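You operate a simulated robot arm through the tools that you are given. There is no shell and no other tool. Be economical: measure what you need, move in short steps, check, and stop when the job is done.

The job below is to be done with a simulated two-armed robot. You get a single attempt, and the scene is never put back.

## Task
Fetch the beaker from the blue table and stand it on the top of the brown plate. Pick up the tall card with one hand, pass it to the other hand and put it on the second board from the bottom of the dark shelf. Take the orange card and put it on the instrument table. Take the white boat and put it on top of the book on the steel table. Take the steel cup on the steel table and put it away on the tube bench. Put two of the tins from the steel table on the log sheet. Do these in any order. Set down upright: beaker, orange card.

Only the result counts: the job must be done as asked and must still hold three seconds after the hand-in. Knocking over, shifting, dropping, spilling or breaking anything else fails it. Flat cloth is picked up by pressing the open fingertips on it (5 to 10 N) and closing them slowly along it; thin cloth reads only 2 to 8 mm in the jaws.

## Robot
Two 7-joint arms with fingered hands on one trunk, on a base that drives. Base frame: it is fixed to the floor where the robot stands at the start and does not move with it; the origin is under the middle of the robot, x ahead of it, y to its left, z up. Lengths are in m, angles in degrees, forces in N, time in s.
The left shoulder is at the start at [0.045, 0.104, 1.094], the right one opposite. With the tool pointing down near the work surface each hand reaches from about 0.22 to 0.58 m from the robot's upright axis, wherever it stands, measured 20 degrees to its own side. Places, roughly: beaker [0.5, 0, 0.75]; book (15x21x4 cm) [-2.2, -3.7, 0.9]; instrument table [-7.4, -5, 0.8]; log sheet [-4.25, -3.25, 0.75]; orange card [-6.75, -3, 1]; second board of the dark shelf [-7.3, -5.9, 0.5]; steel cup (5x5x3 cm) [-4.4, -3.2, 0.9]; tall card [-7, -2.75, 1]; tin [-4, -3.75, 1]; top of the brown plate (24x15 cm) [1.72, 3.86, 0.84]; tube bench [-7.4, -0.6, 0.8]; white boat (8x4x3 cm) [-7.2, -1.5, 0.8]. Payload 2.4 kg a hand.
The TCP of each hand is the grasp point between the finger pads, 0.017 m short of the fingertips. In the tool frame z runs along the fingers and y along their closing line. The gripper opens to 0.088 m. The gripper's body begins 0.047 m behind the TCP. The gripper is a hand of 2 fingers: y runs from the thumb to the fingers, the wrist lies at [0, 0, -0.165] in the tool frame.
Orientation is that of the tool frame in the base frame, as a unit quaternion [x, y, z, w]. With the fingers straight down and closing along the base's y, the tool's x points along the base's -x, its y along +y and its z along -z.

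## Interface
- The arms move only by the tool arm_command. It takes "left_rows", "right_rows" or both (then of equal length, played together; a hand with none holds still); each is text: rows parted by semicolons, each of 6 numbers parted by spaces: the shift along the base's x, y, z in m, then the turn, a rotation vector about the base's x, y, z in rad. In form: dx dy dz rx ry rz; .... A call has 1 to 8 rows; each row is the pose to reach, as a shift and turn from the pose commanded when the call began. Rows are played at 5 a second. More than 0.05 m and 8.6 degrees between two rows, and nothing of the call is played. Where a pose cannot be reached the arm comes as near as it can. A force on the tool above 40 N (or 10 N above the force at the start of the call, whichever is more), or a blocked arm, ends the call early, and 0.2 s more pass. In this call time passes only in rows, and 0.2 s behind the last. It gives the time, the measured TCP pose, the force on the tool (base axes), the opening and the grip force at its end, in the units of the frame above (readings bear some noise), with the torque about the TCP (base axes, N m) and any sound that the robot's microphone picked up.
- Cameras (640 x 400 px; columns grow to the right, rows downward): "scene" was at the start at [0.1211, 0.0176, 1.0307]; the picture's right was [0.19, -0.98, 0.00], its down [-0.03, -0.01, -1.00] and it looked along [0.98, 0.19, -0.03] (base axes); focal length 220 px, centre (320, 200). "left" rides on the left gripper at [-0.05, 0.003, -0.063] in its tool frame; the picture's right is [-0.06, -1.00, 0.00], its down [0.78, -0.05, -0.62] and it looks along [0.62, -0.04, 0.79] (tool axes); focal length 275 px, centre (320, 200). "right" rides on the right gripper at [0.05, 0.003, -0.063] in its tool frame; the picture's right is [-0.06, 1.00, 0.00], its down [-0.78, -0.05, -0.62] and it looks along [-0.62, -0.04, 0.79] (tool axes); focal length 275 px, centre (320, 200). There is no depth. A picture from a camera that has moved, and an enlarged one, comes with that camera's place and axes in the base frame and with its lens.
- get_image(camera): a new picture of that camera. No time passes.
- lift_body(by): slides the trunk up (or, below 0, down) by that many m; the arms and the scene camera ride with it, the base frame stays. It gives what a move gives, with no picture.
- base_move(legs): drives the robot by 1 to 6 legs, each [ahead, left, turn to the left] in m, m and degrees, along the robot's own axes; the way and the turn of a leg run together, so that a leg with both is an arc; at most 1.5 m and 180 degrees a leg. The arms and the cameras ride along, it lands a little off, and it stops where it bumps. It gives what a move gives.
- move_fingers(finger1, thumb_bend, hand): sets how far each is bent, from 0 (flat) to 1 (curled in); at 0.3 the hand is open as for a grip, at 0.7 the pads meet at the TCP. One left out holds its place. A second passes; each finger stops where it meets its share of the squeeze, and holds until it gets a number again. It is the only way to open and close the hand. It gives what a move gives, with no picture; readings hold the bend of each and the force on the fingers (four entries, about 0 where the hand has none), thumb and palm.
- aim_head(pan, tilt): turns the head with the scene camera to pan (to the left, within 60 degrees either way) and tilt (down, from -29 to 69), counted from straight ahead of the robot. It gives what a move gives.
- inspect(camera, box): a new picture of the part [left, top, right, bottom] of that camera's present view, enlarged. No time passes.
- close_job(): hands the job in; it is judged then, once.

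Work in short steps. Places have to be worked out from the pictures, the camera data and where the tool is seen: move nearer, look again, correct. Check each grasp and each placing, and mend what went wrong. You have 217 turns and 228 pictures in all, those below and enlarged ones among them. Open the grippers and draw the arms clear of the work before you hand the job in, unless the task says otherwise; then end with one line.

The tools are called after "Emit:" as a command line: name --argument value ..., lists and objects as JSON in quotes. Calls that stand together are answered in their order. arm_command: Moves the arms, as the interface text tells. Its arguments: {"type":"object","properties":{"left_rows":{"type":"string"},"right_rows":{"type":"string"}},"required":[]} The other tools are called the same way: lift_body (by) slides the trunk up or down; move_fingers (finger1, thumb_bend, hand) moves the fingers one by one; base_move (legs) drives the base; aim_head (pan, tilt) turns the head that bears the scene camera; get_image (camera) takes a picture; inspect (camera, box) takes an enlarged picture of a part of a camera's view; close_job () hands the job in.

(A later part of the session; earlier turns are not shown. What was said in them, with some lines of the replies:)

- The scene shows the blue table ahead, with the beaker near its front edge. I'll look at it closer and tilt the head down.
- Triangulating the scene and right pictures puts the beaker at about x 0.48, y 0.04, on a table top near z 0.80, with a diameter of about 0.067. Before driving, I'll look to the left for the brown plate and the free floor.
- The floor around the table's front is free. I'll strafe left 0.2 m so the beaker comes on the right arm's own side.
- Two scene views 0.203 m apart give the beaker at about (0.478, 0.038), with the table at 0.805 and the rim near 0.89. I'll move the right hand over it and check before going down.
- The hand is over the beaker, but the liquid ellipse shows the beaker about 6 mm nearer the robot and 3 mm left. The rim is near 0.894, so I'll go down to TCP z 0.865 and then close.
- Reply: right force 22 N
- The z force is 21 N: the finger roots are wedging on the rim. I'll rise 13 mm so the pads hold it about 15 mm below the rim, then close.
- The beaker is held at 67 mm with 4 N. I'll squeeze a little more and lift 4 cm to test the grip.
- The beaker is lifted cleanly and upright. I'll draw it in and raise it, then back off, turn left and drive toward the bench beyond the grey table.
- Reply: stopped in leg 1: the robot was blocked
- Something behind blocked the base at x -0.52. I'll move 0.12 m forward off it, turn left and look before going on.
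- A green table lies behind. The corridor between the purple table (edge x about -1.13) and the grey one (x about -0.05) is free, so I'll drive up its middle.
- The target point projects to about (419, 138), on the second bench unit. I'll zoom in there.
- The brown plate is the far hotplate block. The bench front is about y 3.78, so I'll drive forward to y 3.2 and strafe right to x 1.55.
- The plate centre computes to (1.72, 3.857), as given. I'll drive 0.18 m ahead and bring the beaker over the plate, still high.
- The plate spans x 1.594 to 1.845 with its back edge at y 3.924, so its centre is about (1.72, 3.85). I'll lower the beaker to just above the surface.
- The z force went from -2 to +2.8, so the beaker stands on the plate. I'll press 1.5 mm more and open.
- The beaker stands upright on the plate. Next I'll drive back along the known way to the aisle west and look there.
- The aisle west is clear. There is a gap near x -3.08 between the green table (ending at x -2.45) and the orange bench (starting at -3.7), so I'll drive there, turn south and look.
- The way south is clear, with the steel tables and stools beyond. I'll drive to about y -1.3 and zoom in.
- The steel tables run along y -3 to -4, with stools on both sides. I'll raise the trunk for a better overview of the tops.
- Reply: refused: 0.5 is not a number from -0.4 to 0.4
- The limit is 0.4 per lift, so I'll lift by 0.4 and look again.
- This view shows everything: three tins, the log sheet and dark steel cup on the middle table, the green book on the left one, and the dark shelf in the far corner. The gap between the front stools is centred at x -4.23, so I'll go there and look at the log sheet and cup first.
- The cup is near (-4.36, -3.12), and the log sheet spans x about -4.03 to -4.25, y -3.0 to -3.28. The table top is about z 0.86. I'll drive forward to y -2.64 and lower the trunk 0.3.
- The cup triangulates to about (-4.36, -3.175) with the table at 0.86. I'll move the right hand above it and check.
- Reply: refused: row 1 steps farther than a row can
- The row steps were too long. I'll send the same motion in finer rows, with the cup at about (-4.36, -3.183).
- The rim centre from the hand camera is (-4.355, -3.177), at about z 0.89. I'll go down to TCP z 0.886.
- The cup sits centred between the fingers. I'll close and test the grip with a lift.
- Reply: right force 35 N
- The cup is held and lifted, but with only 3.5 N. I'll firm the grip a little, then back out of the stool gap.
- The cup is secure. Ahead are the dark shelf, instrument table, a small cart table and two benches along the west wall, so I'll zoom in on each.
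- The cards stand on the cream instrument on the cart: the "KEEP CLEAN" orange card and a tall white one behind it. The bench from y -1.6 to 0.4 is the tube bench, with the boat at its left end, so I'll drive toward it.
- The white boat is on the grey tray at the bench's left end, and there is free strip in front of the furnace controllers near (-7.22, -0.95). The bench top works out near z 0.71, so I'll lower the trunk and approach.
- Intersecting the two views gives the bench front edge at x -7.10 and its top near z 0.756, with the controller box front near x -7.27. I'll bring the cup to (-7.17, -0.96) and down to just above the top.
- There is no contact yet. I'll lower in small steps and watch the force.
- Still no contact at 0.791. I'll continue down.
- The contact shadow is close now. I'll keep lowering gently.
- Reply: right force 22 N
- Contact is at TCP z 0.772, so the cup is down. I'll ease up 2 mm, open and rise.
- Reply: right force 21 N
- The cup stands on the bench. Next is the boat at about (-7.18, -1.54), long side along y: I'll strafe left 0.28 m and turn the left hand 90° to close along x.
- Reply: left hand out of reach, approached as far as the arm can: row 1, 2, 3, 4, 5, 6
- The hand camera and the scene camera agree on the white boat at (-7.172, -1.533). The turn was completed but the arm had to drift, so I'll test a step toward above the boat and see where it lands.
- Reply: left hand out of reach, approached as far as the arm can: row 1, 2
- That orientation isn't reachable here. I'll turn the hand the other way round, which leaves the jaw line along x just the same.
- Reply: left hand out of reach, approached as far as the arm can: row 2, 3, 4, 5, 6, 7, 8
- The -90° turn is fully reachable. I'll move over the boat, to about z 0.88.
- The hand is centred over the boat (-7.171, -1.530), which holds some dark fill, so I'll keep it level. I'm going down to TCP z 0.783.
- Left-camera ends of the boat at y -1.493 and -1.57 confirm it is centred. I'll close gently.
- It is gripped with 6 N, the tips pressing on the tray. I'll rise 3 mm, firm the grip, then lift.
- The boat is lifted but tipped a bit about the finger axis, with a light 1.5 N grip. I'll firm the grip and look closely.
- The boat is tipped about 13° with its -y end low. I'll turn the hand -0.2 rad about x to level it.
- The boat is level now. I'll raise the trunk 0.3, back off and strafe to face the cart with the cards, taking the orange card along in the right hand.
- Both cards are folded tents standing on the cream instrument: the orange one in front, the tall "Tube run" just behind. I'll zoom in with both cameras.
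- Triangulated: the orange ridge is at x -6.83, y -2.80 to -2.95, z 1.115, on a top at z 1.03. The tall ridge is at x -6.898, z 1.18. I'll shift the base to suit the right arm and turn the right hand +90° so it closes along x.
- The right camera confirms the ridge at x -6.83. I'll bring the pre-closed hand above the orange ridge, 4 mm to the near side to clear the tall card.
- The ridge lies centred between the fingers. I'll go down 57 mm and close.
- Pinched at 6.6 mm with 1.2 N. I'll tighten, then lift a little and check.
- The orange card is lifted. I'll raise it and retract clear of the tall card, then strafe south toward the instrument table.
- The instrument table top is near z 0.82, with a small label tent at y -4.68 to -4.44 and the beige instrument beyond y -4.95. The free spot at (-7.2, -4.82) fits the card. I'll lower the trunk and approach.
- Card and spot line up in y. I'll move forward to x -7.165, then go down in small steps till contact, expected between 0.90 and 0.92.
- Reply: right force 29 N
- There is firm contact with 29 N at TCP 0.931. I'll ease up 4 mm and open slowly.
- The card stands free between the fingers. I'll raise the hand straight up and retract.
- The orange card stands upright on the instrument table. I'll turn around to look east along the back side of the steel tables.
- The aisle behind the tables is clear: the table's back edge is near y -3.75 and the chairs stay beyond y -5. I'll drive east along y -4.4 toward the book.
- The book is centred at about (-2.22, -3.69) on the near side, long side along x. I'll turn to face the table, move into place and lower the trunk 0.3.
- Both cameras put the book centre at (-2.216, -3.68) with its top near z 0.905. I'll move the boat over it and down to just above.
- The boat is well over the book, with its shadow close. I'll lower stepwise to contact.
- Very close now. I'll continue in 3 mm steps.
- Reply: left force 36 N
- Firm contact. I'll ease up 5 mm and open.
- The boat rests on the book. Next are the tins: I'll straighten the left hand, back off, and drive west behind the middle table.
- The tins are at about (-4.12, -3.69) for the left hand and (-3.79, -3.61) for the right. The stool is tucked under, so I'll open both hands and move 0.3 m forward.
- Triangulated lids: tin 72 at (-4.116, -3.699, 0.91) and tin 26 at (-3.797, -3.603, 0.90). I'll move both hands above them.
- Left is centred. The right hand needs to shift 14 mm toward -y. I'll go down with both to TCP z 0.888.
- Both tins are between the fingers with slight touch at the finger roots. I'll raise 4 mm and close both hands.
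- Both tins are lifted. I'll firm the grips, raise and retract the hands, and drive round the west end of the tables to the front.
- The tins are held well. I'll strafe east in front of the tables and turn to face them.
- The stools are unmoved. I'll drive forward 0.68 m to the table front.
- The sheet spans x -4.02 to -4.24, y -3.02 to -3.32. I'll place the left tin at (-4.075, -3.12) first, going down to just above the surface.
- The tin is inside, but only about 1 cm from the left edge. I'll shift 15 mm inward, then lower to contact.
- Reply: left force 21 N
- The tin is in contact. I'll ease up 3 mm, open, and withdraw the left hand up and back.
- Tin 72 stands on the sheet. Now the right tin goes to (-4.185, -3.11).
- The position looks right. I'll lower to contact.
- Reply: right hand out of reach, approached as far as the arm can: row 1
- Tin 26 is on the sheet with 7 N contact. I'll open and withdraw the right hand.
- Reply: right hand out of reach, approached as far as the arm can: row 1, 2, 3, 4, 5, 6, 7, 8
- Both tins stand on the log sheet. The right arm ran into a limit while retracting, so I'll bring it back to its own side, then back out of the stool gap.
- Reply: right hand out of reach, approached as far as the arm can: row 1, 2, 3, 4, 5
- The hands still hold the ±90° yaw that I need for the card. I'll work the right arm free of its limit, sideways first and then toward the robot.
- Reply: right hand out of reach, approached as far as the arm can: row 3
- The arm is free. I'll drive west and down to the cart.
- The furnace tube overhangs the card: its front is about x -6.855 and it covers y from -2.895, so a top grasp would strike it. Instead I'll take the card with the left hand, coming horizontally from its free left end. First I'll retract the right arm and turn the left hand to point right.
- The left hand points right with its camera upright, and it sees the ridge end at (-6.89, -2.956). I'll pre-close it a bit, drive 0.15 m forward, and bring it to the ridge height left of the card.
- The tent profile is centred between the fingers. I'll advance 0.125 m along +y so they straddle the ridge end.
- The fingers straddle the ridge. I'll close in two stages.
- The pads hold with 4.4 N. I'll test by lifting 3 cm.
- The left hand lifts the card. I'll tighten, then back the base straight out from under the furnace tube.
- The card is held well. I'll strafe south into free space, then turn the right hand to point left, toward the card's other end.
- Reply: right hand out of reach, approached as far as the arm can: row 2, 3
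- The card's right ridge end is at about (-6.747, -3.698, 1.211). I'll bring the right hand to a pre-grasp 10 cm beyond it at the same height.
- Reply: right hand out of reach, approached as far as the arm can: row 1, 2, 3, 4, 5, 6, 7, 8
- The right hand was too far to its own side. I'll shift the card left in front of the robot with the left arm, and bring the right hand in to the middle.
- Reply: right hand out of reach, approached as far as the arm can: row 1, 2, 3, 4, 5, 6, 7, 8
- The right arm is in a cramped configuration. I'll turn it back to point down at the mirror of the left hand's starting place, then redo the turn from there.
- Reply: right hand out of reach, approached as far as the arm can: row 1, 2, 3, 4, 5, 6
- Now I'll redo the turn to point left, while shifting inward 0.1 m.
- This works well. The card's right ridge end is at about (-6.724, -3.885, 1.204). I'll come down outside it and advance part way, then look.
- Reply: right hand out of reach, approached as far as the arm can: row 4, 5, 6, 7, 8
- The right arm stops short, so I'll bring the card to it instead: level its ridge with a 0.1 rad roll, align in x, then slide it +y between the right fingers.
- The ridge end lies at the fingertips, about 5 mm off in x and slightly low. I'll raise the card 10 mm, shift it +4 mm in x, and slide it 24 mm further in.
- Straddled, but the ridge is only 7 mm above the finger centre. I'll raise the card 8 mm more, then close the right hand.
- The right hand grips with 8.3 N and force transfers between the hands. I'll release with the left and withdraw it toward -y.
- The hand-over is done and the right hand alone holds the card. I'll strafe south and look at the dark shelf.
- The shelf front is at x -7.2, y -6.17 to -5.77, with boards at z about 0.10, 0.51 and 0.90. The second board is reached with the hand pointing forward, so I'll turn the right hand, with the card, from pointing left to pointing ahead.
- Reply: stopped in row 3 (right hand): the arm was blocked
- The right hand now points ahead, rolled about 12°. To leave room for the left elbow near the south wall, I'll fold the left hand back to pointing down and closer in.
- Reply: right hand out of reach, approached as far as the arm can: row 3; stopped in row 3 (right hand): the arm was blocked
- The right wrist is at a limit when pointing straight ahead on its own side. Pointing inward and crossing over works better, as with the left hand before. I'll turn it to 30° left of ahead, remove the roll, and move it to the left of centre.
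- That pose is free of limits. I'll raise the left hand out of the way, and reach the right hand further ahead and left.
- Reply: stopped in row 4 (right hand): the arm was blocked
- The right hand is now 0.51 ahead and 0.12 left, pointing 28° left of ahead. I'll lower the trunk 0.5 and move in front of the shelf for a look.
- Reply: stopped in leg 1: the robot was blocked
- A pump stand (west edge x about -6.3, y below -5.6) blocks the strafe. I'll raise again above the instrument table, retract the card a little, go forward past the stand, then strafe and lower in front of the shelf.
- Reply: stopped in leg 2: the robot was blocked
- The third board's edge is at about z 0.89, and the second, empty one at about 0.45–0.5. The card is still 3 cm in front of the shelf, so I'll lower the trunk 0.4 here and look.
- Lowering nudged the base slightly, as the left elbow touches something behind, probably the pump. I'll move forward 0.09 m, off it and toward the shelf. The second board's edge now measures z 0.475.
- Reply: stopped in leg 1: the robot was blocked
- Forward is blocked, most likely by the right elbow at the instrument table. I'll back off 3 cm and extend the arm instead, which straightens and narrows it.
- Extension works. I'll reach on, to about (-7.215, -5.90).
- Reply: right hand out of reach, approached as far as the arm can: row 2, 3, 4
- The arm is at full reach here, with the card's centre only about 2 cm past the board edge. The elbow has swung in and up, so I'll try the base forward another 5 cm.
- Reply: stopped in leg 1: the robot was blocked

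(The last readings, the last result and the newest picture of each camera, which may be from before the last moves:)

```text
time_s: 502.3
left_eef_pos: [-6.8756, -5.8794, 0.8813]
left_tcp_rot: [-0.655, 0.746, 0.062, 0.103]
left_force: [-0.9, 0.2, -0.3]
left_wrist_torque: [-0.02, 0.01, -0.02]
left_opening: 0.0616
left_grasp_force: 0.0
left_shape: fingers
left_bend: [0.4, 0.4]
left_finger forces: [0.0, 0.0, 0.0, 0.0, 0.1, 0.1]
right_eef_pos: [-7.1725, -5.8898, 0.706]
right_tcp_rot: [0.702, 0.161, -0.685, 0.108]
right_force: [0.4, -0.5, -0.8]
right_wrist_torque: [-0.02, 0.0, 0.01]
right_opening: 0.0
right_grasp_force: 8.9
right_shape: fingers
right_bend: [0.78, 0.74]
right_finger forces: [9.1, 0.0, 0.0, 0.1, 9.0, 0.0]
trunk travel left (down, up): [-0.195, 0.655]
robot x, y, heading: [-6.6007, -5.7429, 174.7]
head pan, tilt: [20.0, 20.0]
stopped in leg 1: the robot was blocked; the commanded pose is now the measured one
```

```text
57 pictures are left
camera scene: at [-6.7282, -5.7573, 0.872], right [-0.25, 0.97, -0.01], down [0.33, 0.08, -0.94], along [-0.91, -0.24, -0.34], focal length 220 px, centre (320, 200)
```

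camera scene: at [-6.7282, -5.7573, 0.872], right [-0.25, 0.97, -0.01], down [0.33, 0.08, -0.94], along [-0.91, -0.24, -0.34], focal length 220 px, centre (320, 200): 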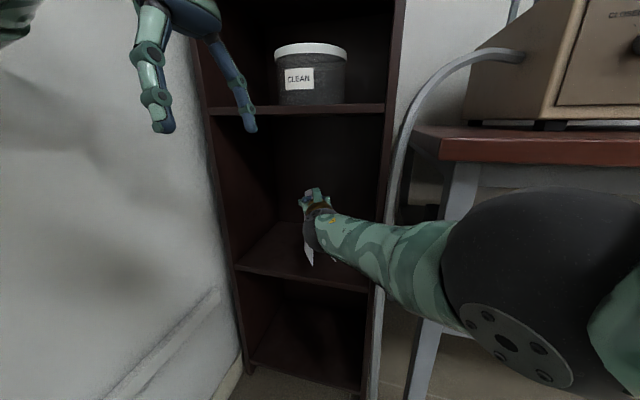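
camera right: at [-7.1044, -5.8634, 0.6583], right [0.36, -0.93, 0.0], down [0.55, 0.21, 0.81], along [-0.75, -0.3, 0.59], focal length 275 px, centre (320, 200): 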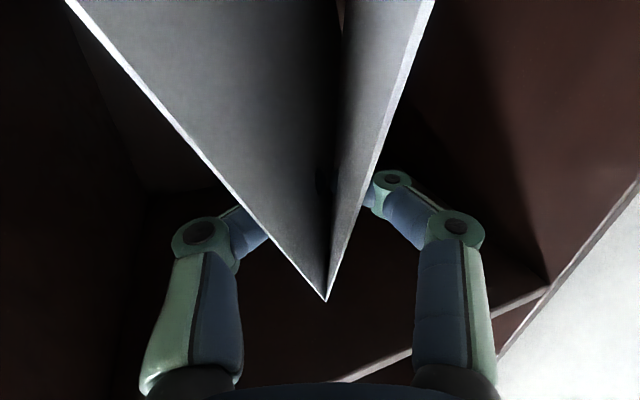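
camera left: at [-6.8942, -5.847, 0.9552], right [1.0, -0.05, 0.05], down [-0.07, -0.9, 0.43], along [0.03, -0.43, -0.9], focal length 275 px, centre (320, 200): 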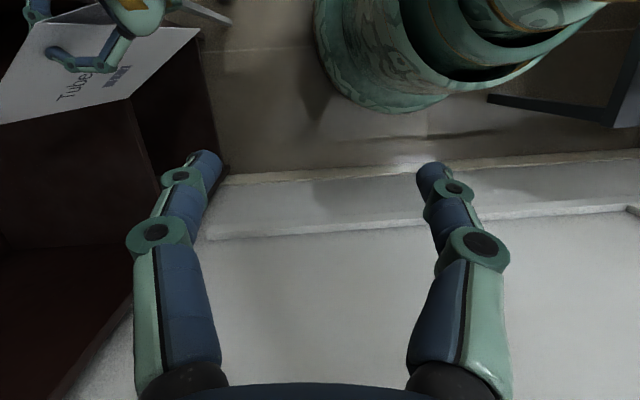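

The left elbow appears to rest against the south wall, around (-6.89, -6.15). I'll raise the left hand and bring it inward to free it, then try forward again.

Emit:
arm_command --left_rows "0 0.01 0.04 0 0 0; 0 0.03 0.08 0 0 0; 0.01 0.06 0.11 0 0 0; 0.02 0.09 0.14 0 0 0; 0.03 0.11 0.16 0 0 0"

Emit:
base_move --legs '[[0.05, 0.0, 3]]'

Emit:
get_image --camera "scene"

```text
time_s: 503.5
left_eef_pos: [-6.8471, -5.7754, 1.0387]
left_tcp_rot: [-0.656, 0.744, 0.064, 0.106]
left_force: [0.4, 0.0, 0.7]
left_wrist_torque: [0.03, 0.02, 0.01]
left_opening: 0.0615
left_grasp_force: 0.1
left_shape: fingers
left_bend: [0.4, 0.4]
left_finger forces: [0.1, 0.0, 0.1, 0.1, 0.0, 0.0]
right_eef_pos: [-7.1715, -5.8947, 0.7049]
right_tcp_rot: [0.703, 0.163, -0.685, 0.105]
right_force: [0.0, 0.2, 0.0]
right_wrist_torque: [-0.03, 0.01, 0.03]
right_opening: 0.0
right_grasp_force: 8.9
right_shape: fingers
right_bend: [0.78, 0.74]
right_finger forces: [9.1, 0.0, 0.0, 0.0, 8.9, 0.0]
trunk travel left (down, up): [-0.195, 0.655]
robot x, y, heading: [-6.6012, -5.7431, 174.9]
head pan, tilt: [20.0, 20.0]
```

```text
time_s: 504.4
left_eef_pos: [-6.8944, -5.7852, 1.0403]
left_tcp_rot: [-0.674, 0.728, 0.067, 0.105]
left_force: [0.3, -0.3, -0.1]
left_wrist_torque: [0.0, 0.02, 0.03]
left_opening: 0.0617
left_grasp_force: 0.0
left_shape: fingers
left_bend: [0.4, 0.4]
left_finger forces: [0.0, 0.0, 0.0, 0.1, 0.0, 0.1]
right_eef_pos: [-7.2134, -5.9218, 0.7045]
right_tcp_rot: [0.698, 0.182, -0.681, 0.123]
right_force: [0.1, 0.8, 0.3]
right_wrist_torque: [0.02, 0.03, -0.01]
right_opening: 0.0002
right_grasp_force: 8.8
right_shape: fingers
right_bend: [0.78, 0.74]
right_finger forces: [9.0, 0.0, 0.1, 0.0, 9.1, 0.0]
trunk travel left (down, up): [-0.195, 0.655]
robot x, y, heading: [-6.6517, -5.7399, 177.9]
head pan, tilt: [20.0, 20.0]
```

```text
56 pictures are left
camera scene: at [-6.7781, -5.7667, 0.8714], right [-0.31, 0.95, 0.0], down [0.33, 0.1, -0.94], along [-0.89, -0.29, -0.34], focal length 220 px, centre (320, 200)
```

scene: 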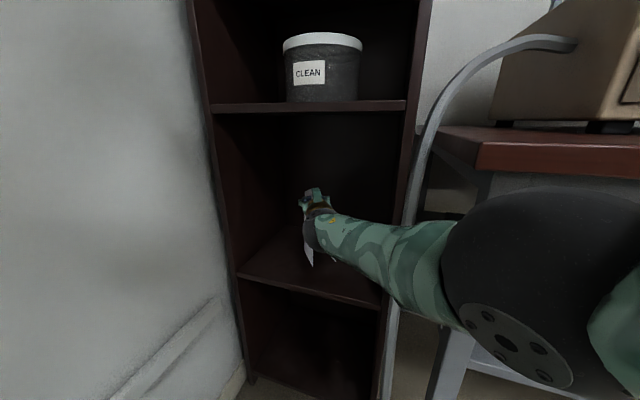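

Freed: the card is now well over the board (TCP -7.213, -5.922), and the board is at about z 0.47. I'll lower the trunk in steps till contact.

Emit:
lift_body --by -0.06

Emit:
lift_body --by -0.02

Emit:
get_image --camera "scene"

Emit:
get_image --camera "right"

```text
time_s: 505.4
left_eef_pos: [-6.895, -5.7845, 0.979]
left_tcp_rot: [-0.674, 0.728, 0.066, 0.104]
left_force: [0.9, -0.1, -0.4]
left_wrist_torque: [-0.02, 0.01, 0.02]
left_opening: 0.0615
left_grasp_force: 0.0
left_shape: fingers
left_bend: [0.4, 0.4]
left_finger forces: [0.0, 0.1, 0.0, 0.1, 0.0, 0.1]
right_eef_pos: [-7.2135, -5.9206, 0.6431]
right_tcp_rot: [0.699, 0.181, -0.681, 0.122]
right_force: [-0.6, -0.4, -0.3]
right_wrist_torque: [0.0, 0.01, 0.03]
right_opening: 0.0
right_grasp_force: 9.9
right_shape: fingers
right_bend: [0.78, 0.75]
right_finger forces: [9.3, 0.1, 0.0, 0.0, 9.6, 0.0]
trunk travel left (down, up): [-0.135, 0.715]
robot x, y, heading: [-6.6525, -5.7398, 177.9]
head pan, tilt: [20.0, 20.0]
```

```text
time_s: 506.1
left_eef_pos: [-6.8942, -5.7845, 0.9588]
left_tcp_rot: [-0.674, 0.728, 0.065, 0.105]
left_force: [-0.1, 0.0, 0.1]
left_wrist_torque: [-0.05, 0.0, 0.01]
left_opening: 0.0616
left_grasp_force: 0.0
left_shape: fingers
left_bend: [0.4, 0.4]
left_finger forces: [0.0, 0.0, 0.0, 0.0, 0.0, 0.0]
right_eef_pos: [-7.2138, -5.9198, 0.626]
right_tcp_rot: [0.698, 0.181, -0.681, 0.123]
right_force: [0.0, 0.7, 0.1]
right_wrist_torque: [-0.02, 0.05, 0.03]
right_opening: 0.0
right_grasp_force: 9.4
right_shape: fingers
right_bend: [0.78, 0.75]
right_finger forces: [9.5, 0.0, 0.0, 0.1, 9.5, 0.0]
trunk travel left (down, up): [-0.115, 0.735]
robot x, y, heading: [-6.6502, -5.7413, 178.0]
head pan, tilt: [20.0, 20.0]
```

```text
55 pictures are left
camera scene: at [-6.7822, -5.7665, 0.7926], right [-0.31, 0.95, 0.0], down [0.33, 0.1, -0.94], along [-0.89, -0.29, -0.34], focal length 220 px, centre (320, 200)
```

scene: 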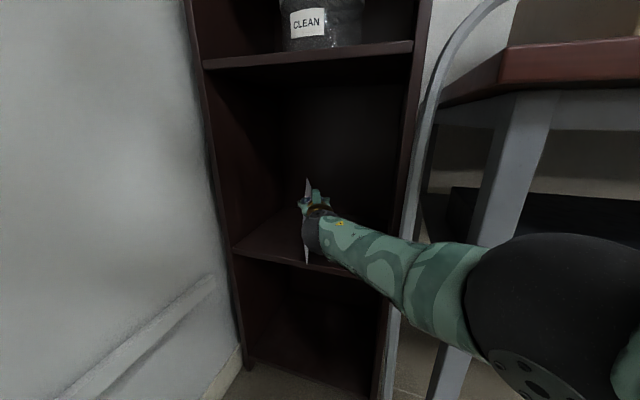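

```text
54 pictures are left
camera right: at [-7.1532, -5.8931, 0.5783], right [0.42, -0.91, -0.01], down [0.54, 0.24, 0.81], along [-0.73, -0.35, 0.59], focal length 275 px, centre (320, 200)
```

right: 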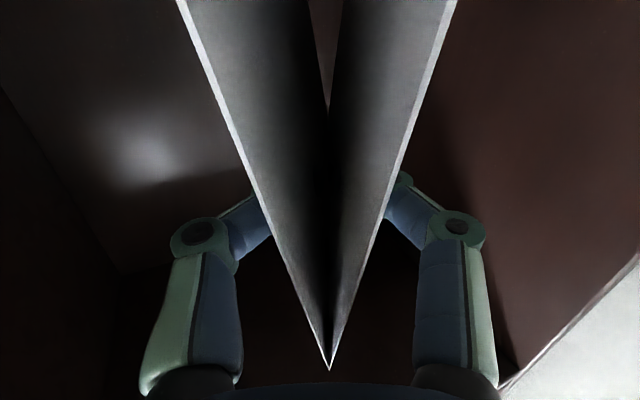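

The card has touched the board and slid up a little in the pads, so it is standing on it. I'll open the fingers and check.

Emit:
move_fingers --hand "right" --finger1 0.62 --thumb_bend 0.62

Emit:
move_fingers --hand "right" --finger1 0.4 --thumb_bend 0.4

Emit:
get_image --camera "right"

Emit:
inspect --camera "scene" --box '[200, 120, 440, 300]'

```text
time_s: 507.1
left_eef_pos: [-6.895, -5.7858, 0.9591]
left_tcp_rot: [-0.675, 0.728, 0.066, 0.105]
left_force: [-1.0, 0.8, 0.0]
left_wrist_torque: [-0.02, -0.01, 0.01]
left_opening: 0.0615
left_grasp_force: 0.1
left_shape: fingers
left_bend: [0.4, 0.4]
left_finger forces: [0.1, 0.1, 0.1, 0.0, 0.0, 0.1]
right_eef_pos: [-7.2129, -5.9197, 0.6249]
right_tcp_rot: [0.698, 0.18, -0.682, 0.123]
right_force: [-0.1, -0.3, -0.1]
right_wrist_torque: [0.02, 0.03, 0.0]
right_opening: 0.0123
right_grasp_force: 0.0
right_shape: fingers
right_bend: [0.62, 0.62]
right_finger forces: [0.0, 0.1, 0.0, 0.0, 0.0, 0.0]
trunk travel left (down, up): [-0.115, 0.735]
robot x, y, heading: [-6.6516, -5.7431, 177.8]
head pan, tilt: [20.0, 20.0]
```

```text
time_s: 508.1
left_eef_pos: [-6.8956, -5.7847, 0.9587]
left_tcp_rot: [-0.675, 0.728, 0.067, 0.105]
left_force: [-0.4, 0.8, 0.0]
left_wrist_torque: [0.01, 0.0, -0.02]
left_opening: 0.0615
left_grasp_force: 0.1
left_shape: fingers
left_bend: [0.4, 0.4]
left_finger forces: [0.0, 0.0, 0.0, 0.0, 0.0, 0.1]
right_eef_pos: [-7.2137, -5.9216, 0.6254]
right_tcp_rot: [0.698, 0.181, -0.681, 0.124]
right_force: [0.8, -0.6, 0.4]
right_wrist_torque: [0.01, 0.02, 0.01]
right_opening: 0.0614
right_grasp_force: 0.0
right_shape: fingers
right_bend: [0.4, 0.4]
right_finger forces: [0.0, 0.1, 0.0, 0.0, 0.1, 0.0]
trunk travel left (down, up): [-0.115, 0.735]
robot x, y, heading: [-6.6546, -5.7408, 177.9]
head pan, tilt: [20.0, 20.0]
```

```text
53 pictures are left
camera right: at [-7.1532, -5.8931, 0.5784], right [0.42, -0.91, -0.01], down [0.54, 0.24, 0.81], along [-0.73, -0.35, 0.59], focal length 275 px, centre (320, 200)
```

right: 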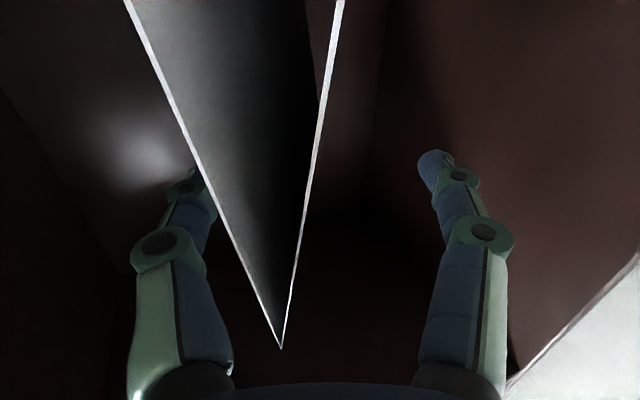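

```text
2.22 times, centred on (320, 210) of scene
camera zoom: at [-6.7822, -5.7665, 0.7926], right [-0.31, 0.95, 0.0], down [0.33, 0.1, -0.94], along [-0.89, -0.29, -0.34], focal length 488 px, centre (320, 178)
```

zoom: 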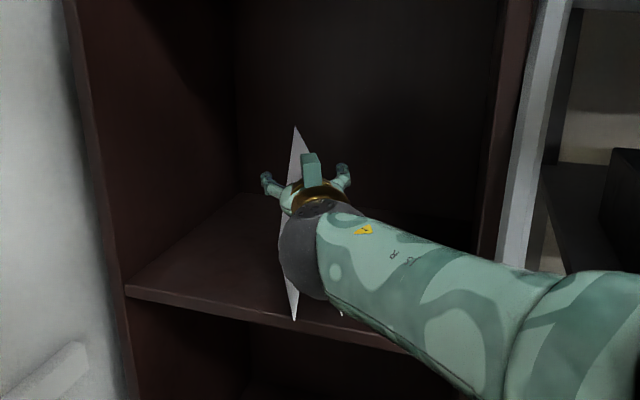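

The card stands free, slightly nearer one finger. I'll open fully and withdraw straight back along the hand's axis.

Emit:
move_fingers --hand "right" --finger1 0.28 --thumb_bend 0.28

Emit:
arm_command --right_rows "0.018 0.008 0 0 0 0; 0.036 0.015 0 0 0 0; 0.055 0.023 0 0 0 0; 0.075 0.031 0 0 0 0; 0.095 0.04 0 0 0 0; 0.11 0.047 0 0 0 0"

Emit:
inspect --camera "scene" --box '[200, 120, 440, 300]'

Emit:
get_image --camera "right"

```text
time_s: 509.1
left_eef_pos: [-6.8949, -5.785, 0.9586]
left_tcp_rot: [-0.675, 0.727, 0.065, 0.104]
left_force: [-0.1, 0.4, -0.3]
left_wrist_torque: [0.01, -0.01, -0.01]
left_opening: 0.0614
left_grasp_force: 0.0
left_shape: fingers
left_bend: [0.4, 0.4]
left_finger forces: [0.0, 0.1, 0.1, 0.0, 0.0, 0.0]
right_eef_pos: [-7.2131, -5.9211, 0.6257]
right_tcp_rot: [0.698, 0.181, -0.681, 0.123]
right_force: [0.1, 0.7, -0.1]
right_wrist_torque: [0.01, -0.01, 0.01]
right_opening: 0.0863
right_grasp_force: 0.1
right_shape: fingers
right_bend: [0.28, 0.28]
right_finger forces: [0.0, 0.1, 0.0, 0.0, 0.0, 0.0]
trunk travel left (down, up): [-0.115, 0.735]
robot x, y, heading: [-6.6518, -5.7442, 177.7]
head pan, tilt: [20.0, 20.0]
```

```text
time_s: 510.5
left_eef_pos: [-6.8943, -5.7848, 0.9595]
left_tcp_rot: [-0.675, 0.727, 0.067, 0.105]
left_force: [0.2, 0.0, 0.1]
left_wrist_torque: [-0.01, -0.01, 0.0]
left_opening: 0.0615
left_grasp_force: 0.0
left_shape: fingers
left_bend: [0.4, 0.4]
left_finger forces: [0.0, 0.0, 0.0, 0.1, 0.0, 0.0]
right_eef_pos: [-7.1019, -5.8745, 0.6225]
right_tcp_rot: [0.698, 0.181, -0.681, 0.123]
right_force: [0.1, 0.2, 1.1]
right_wrist_torque: [0.02, -0.01, 0.01]
right_opening: 0.0866
right_grasp_force: 0.0
right_shape: fingers
right_bend: [0.28, 0.28]
right_finger forces: [0.0, 0.0, 0.0, 0.0, 0.0, 0.0]
trunk travel left (down, up): [-0.115, 0.735]
robot x, y, heading: [-6.6495, -5.7455, 177.9]
head pan, tilt: [20.0, 20.0]
```

```text
2.22 times, centred on (320, 210) of scene
camera zoom: at [-6.7822, -5.7665, 0.7926], right [-0.31, 0.95, 0.0], down [0.33, 0.1, -0.94], along [-0.89, -0.29, -0.34], focal length 488 px, centre (320, 178)
```

zoom: 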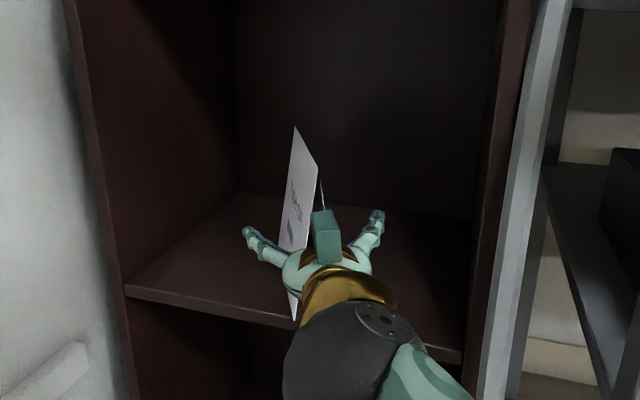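

```text
50 pictures are left
camera right: at [-7.0434, -5.8462, 0.5774], right [0.42, -0.91, -0.01], down [0.54, 0.24, 0.81], along [-0.73, -0.35, 0.59], focal length 275 px, centre (320, 200)
```

right: 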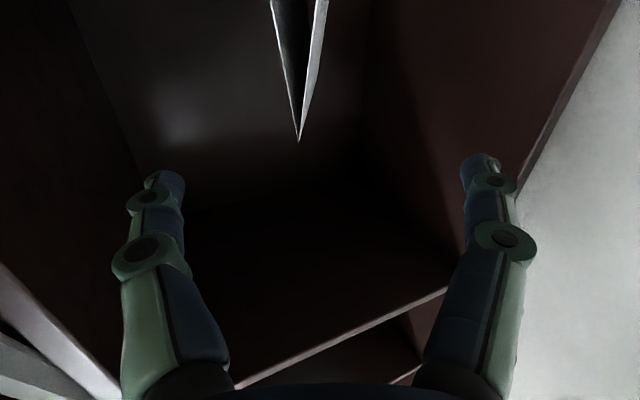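

The hand is free and the card stands on the second board. I'll retract further, then look without the arm in the way.

Emit:
arm_command --right_rows "0.02 0.02 0 0 0 0; 0.04 0.04 0 0 0 0; 0.06 0.06 0 0 0 0; 0.08 0.08 0 0 0 0; 0.1 0.1 0 0 0 0"

Emit:
get_image --camera "scene"

```text
time_s: 511.7
left_eef_pos: [-6.8955, -5.785, 0.9589]
left_tcp_rot: [-0.675, 0.727, 0.066, 0.105]
left_force: [0.1, 0.3, 0.3]
left_wrist_torque: [-0.02, -0.03, -0.02]
left_opening: 0.0616
left_grasp_force: 0.0
left_shape: fingers
left_bend: [0.4, 0.4]
left_finger forces: [0.0, 0.0, 0.0, 0.0, 0.1, 0.0]
right_eef_pos: [-7.0028, -5.7734, 0.6249]
right_tcp_rot: [0.698, 0.18, -0.682, 0.123]
right_force: [0.5, 0.2, 0.3]
right_wrist_torque: [-0.01, 0.02, 0.0]
right_opening: 0.0867
right_grasp_force: 0.0
right_shape: fingers
right_bend: [0.28, 0.28]
right_finger forces: [0.0, 0.1, 0.0, 0.1, 0.0, 0.0]
trunk travel left (down, up): [-0.115, 0.735]
robot x, y, heading: [-6.6518, -5.7409, 177.6]
head pan, tilt: [20.0, 20.0]
```

```text
49 pictures are left
camera scene: at [-6.7822, -5.7665, 0.7926], right [-0.31, 0.95, 0.0], down [0.33, 0.1, -0.94], along [-0.89, -0.29, -0.34], focal length 220 px, centre (320, 200)
```

scene: 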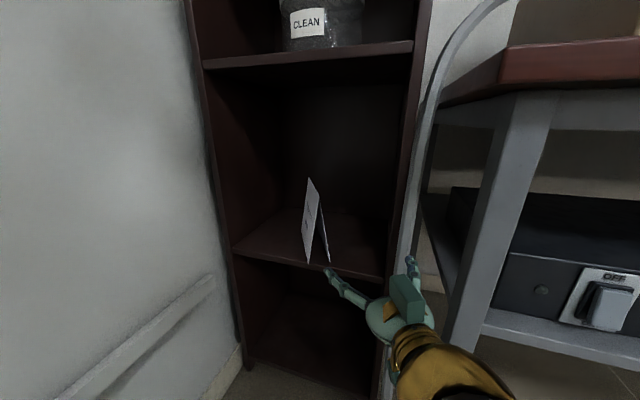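

The tall card stands on the second board. I'll back off slightly and raise the trunk so both arms are clear, then take a last look.

Emit:
base_move --legs '[[-0.06, -0.02, 0]]'

Emit:
lift_body --by 0.35

Emit:
aim_head --pan 15 --tilt 45

Emit:
get_image --camera "scene"

Emit:
get_image --camera "left"

```text
time_s: 512.6
left_eef_pos: [-6.8352, -5.7672, 0.9589]
left_tcp_rot: [-0.675, 0.727, 0.067, 0.105]
left_force: [0.7, 0.3, -0.1]
left_wrist_torque: [-0.04, -0.01, 0.01]
left_opening: 0.0619
left_grasp_force: 0.1
left_shape: fingers
left_bend: [0.4, 0.4]
left_finger forces: [0.1, 0.0, 0.0, 0.0, 0.0, 0.0]
right_eef_pos: [-6.9427, -5.7561, 0.6247]
right_tcp_rot: [0.698, 0.181, -0.682, 0.123]
right_force: [-1.1, 0.2, 0.9]
right_wrist_torque: [-0.03, 0.01, 0.01]
right_opening: 0.0863
right_grasp_force: 0.1
right_shape: fingers
right_bend: [0.28, 0.28]
right_finger forces: [0.1, 0.1, 0.0, 0.1, 0.0, 0.0]
trunk travel left (down, up): [-0.115, 0.735]
robot x, y, heading: [-6.5903, -5.7241, 177.6]
head pan, tilt: [20.0, 20.0]
```

```text
time_s: 516.1
left_eef_pos: [-6.835, -5.7676, 1.3093]
left_tcp_rot: [-0.675, 0.728, 0.066, 0.105]
left_force: [-0.3, -0.6, 1.0]
left_wrist_torque: [0.0, 0.0, -0.02]
left_opening: 0.0615
left_grasp_force: 0.1
left_shape: fingers
left_bend: [0.4, 0.4]
left_finger forces: [0.1, 0.0, 0.0, 0.1, 0.1, 0.0]
right_eef_pos: [-6.9426, -5.7551, 0.9741]
right_tcp_rot: [0.698, 0.18, -0.682, 0.123]
right_force: [0.0, 0.3, 0.9]
right_wrist_torque: [-0.04, 0.02, 0.01]
right_opening: 0.0862
right_grasp_force: 0.0
right_shape: fingers
right_bend: [0.28, 0.28]
right_finger forces: [0.0, 0.0, 0.0, 0.0, 0.0, 0.0]
trunk travel left (down, up): [-0.465, 0.385]
robot x, y, heading: [-6.5916, -5.7228, 177.9]
head pan, tilt: [20.0, 20.0]
```

```text
time_s: 517.0
left_eef_pos: [-6.8347, -5.7672, 1.3095]
left_tcp_rot: [-0.674, 0.728, 0.067, 0.104]
left_force: [-0.4, -0.3, 0.4]
left_wrist_torque: [0.01, 0.02, 0.02]
left_opening: 0.0615
left_grasp_force: 0.0
left_shape: fingers
left_bend: [0.4, 0.4]
left_finger forces: [0.0, 0.1, 0.0, 0.0, 0.0, 0.0]
right_eef_pos: [-6.9439, -5.7553, 0.9762]
right_tcp_rot: [0.698, 0.181, -0.682, 0.123]
right_force: [-0.2, 0.3, 0.1]
right_wrist_torque: [0.01, 0.03, 0.01]
right_opening: 0.0866
right_grasp_force: 0.1
right_shape: fingers
right_bend: [0.28, 0.28]
right_finger forces: [0.0, 0.0, 0.0, 0.1, 0.0, 0.1]
trunk travel left (down, up): [-0.465, 0.385]
robot x, y, heading: [-6.597, -5.7218, 177.8]
head pan, tilt: [15.0, 45.0]
```

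```text
48 pictures are left
camera scene: at [-6.6996, -5.7388, 1.1034], right [-0.22, 0.98, 0.0], down [0.69, 0.16, -0.71], along [-0.69, -0.16, -0.71], focal length 220 px, centre (320, 200)
```

scene: 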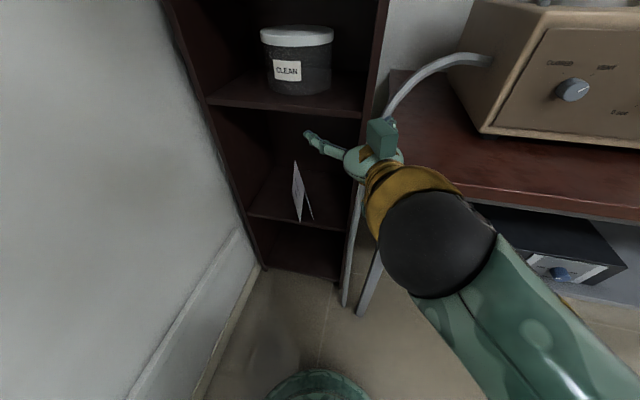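

```text
47 pictures are left
camera left: at [-6.8392, -5.7338, 1.3817], right [1.0, -0.02, 0.06], down [-0.04, -0.91, 0.41], along [0.05, -0.41, -0.91], focal length 275 px, centre (320, 200)
```

left: 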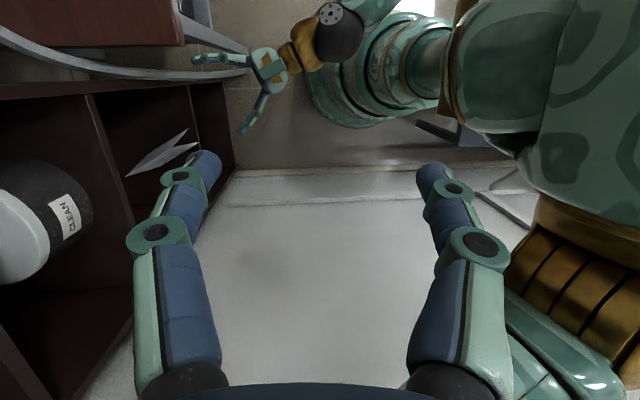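

The job is finished as far as I can see: the card stands on the second board, both grippers are empty and open, and the arms are clear, so I'm handing it in.

Emit:
close_job

```text
The job is handed in.
```

I finished all six tasks and handed the job in; each was checked by picture when set down, but near the shelf the robot's body touched something (probably the south wall, possibly the pump), and I saw no sign that anything moved.
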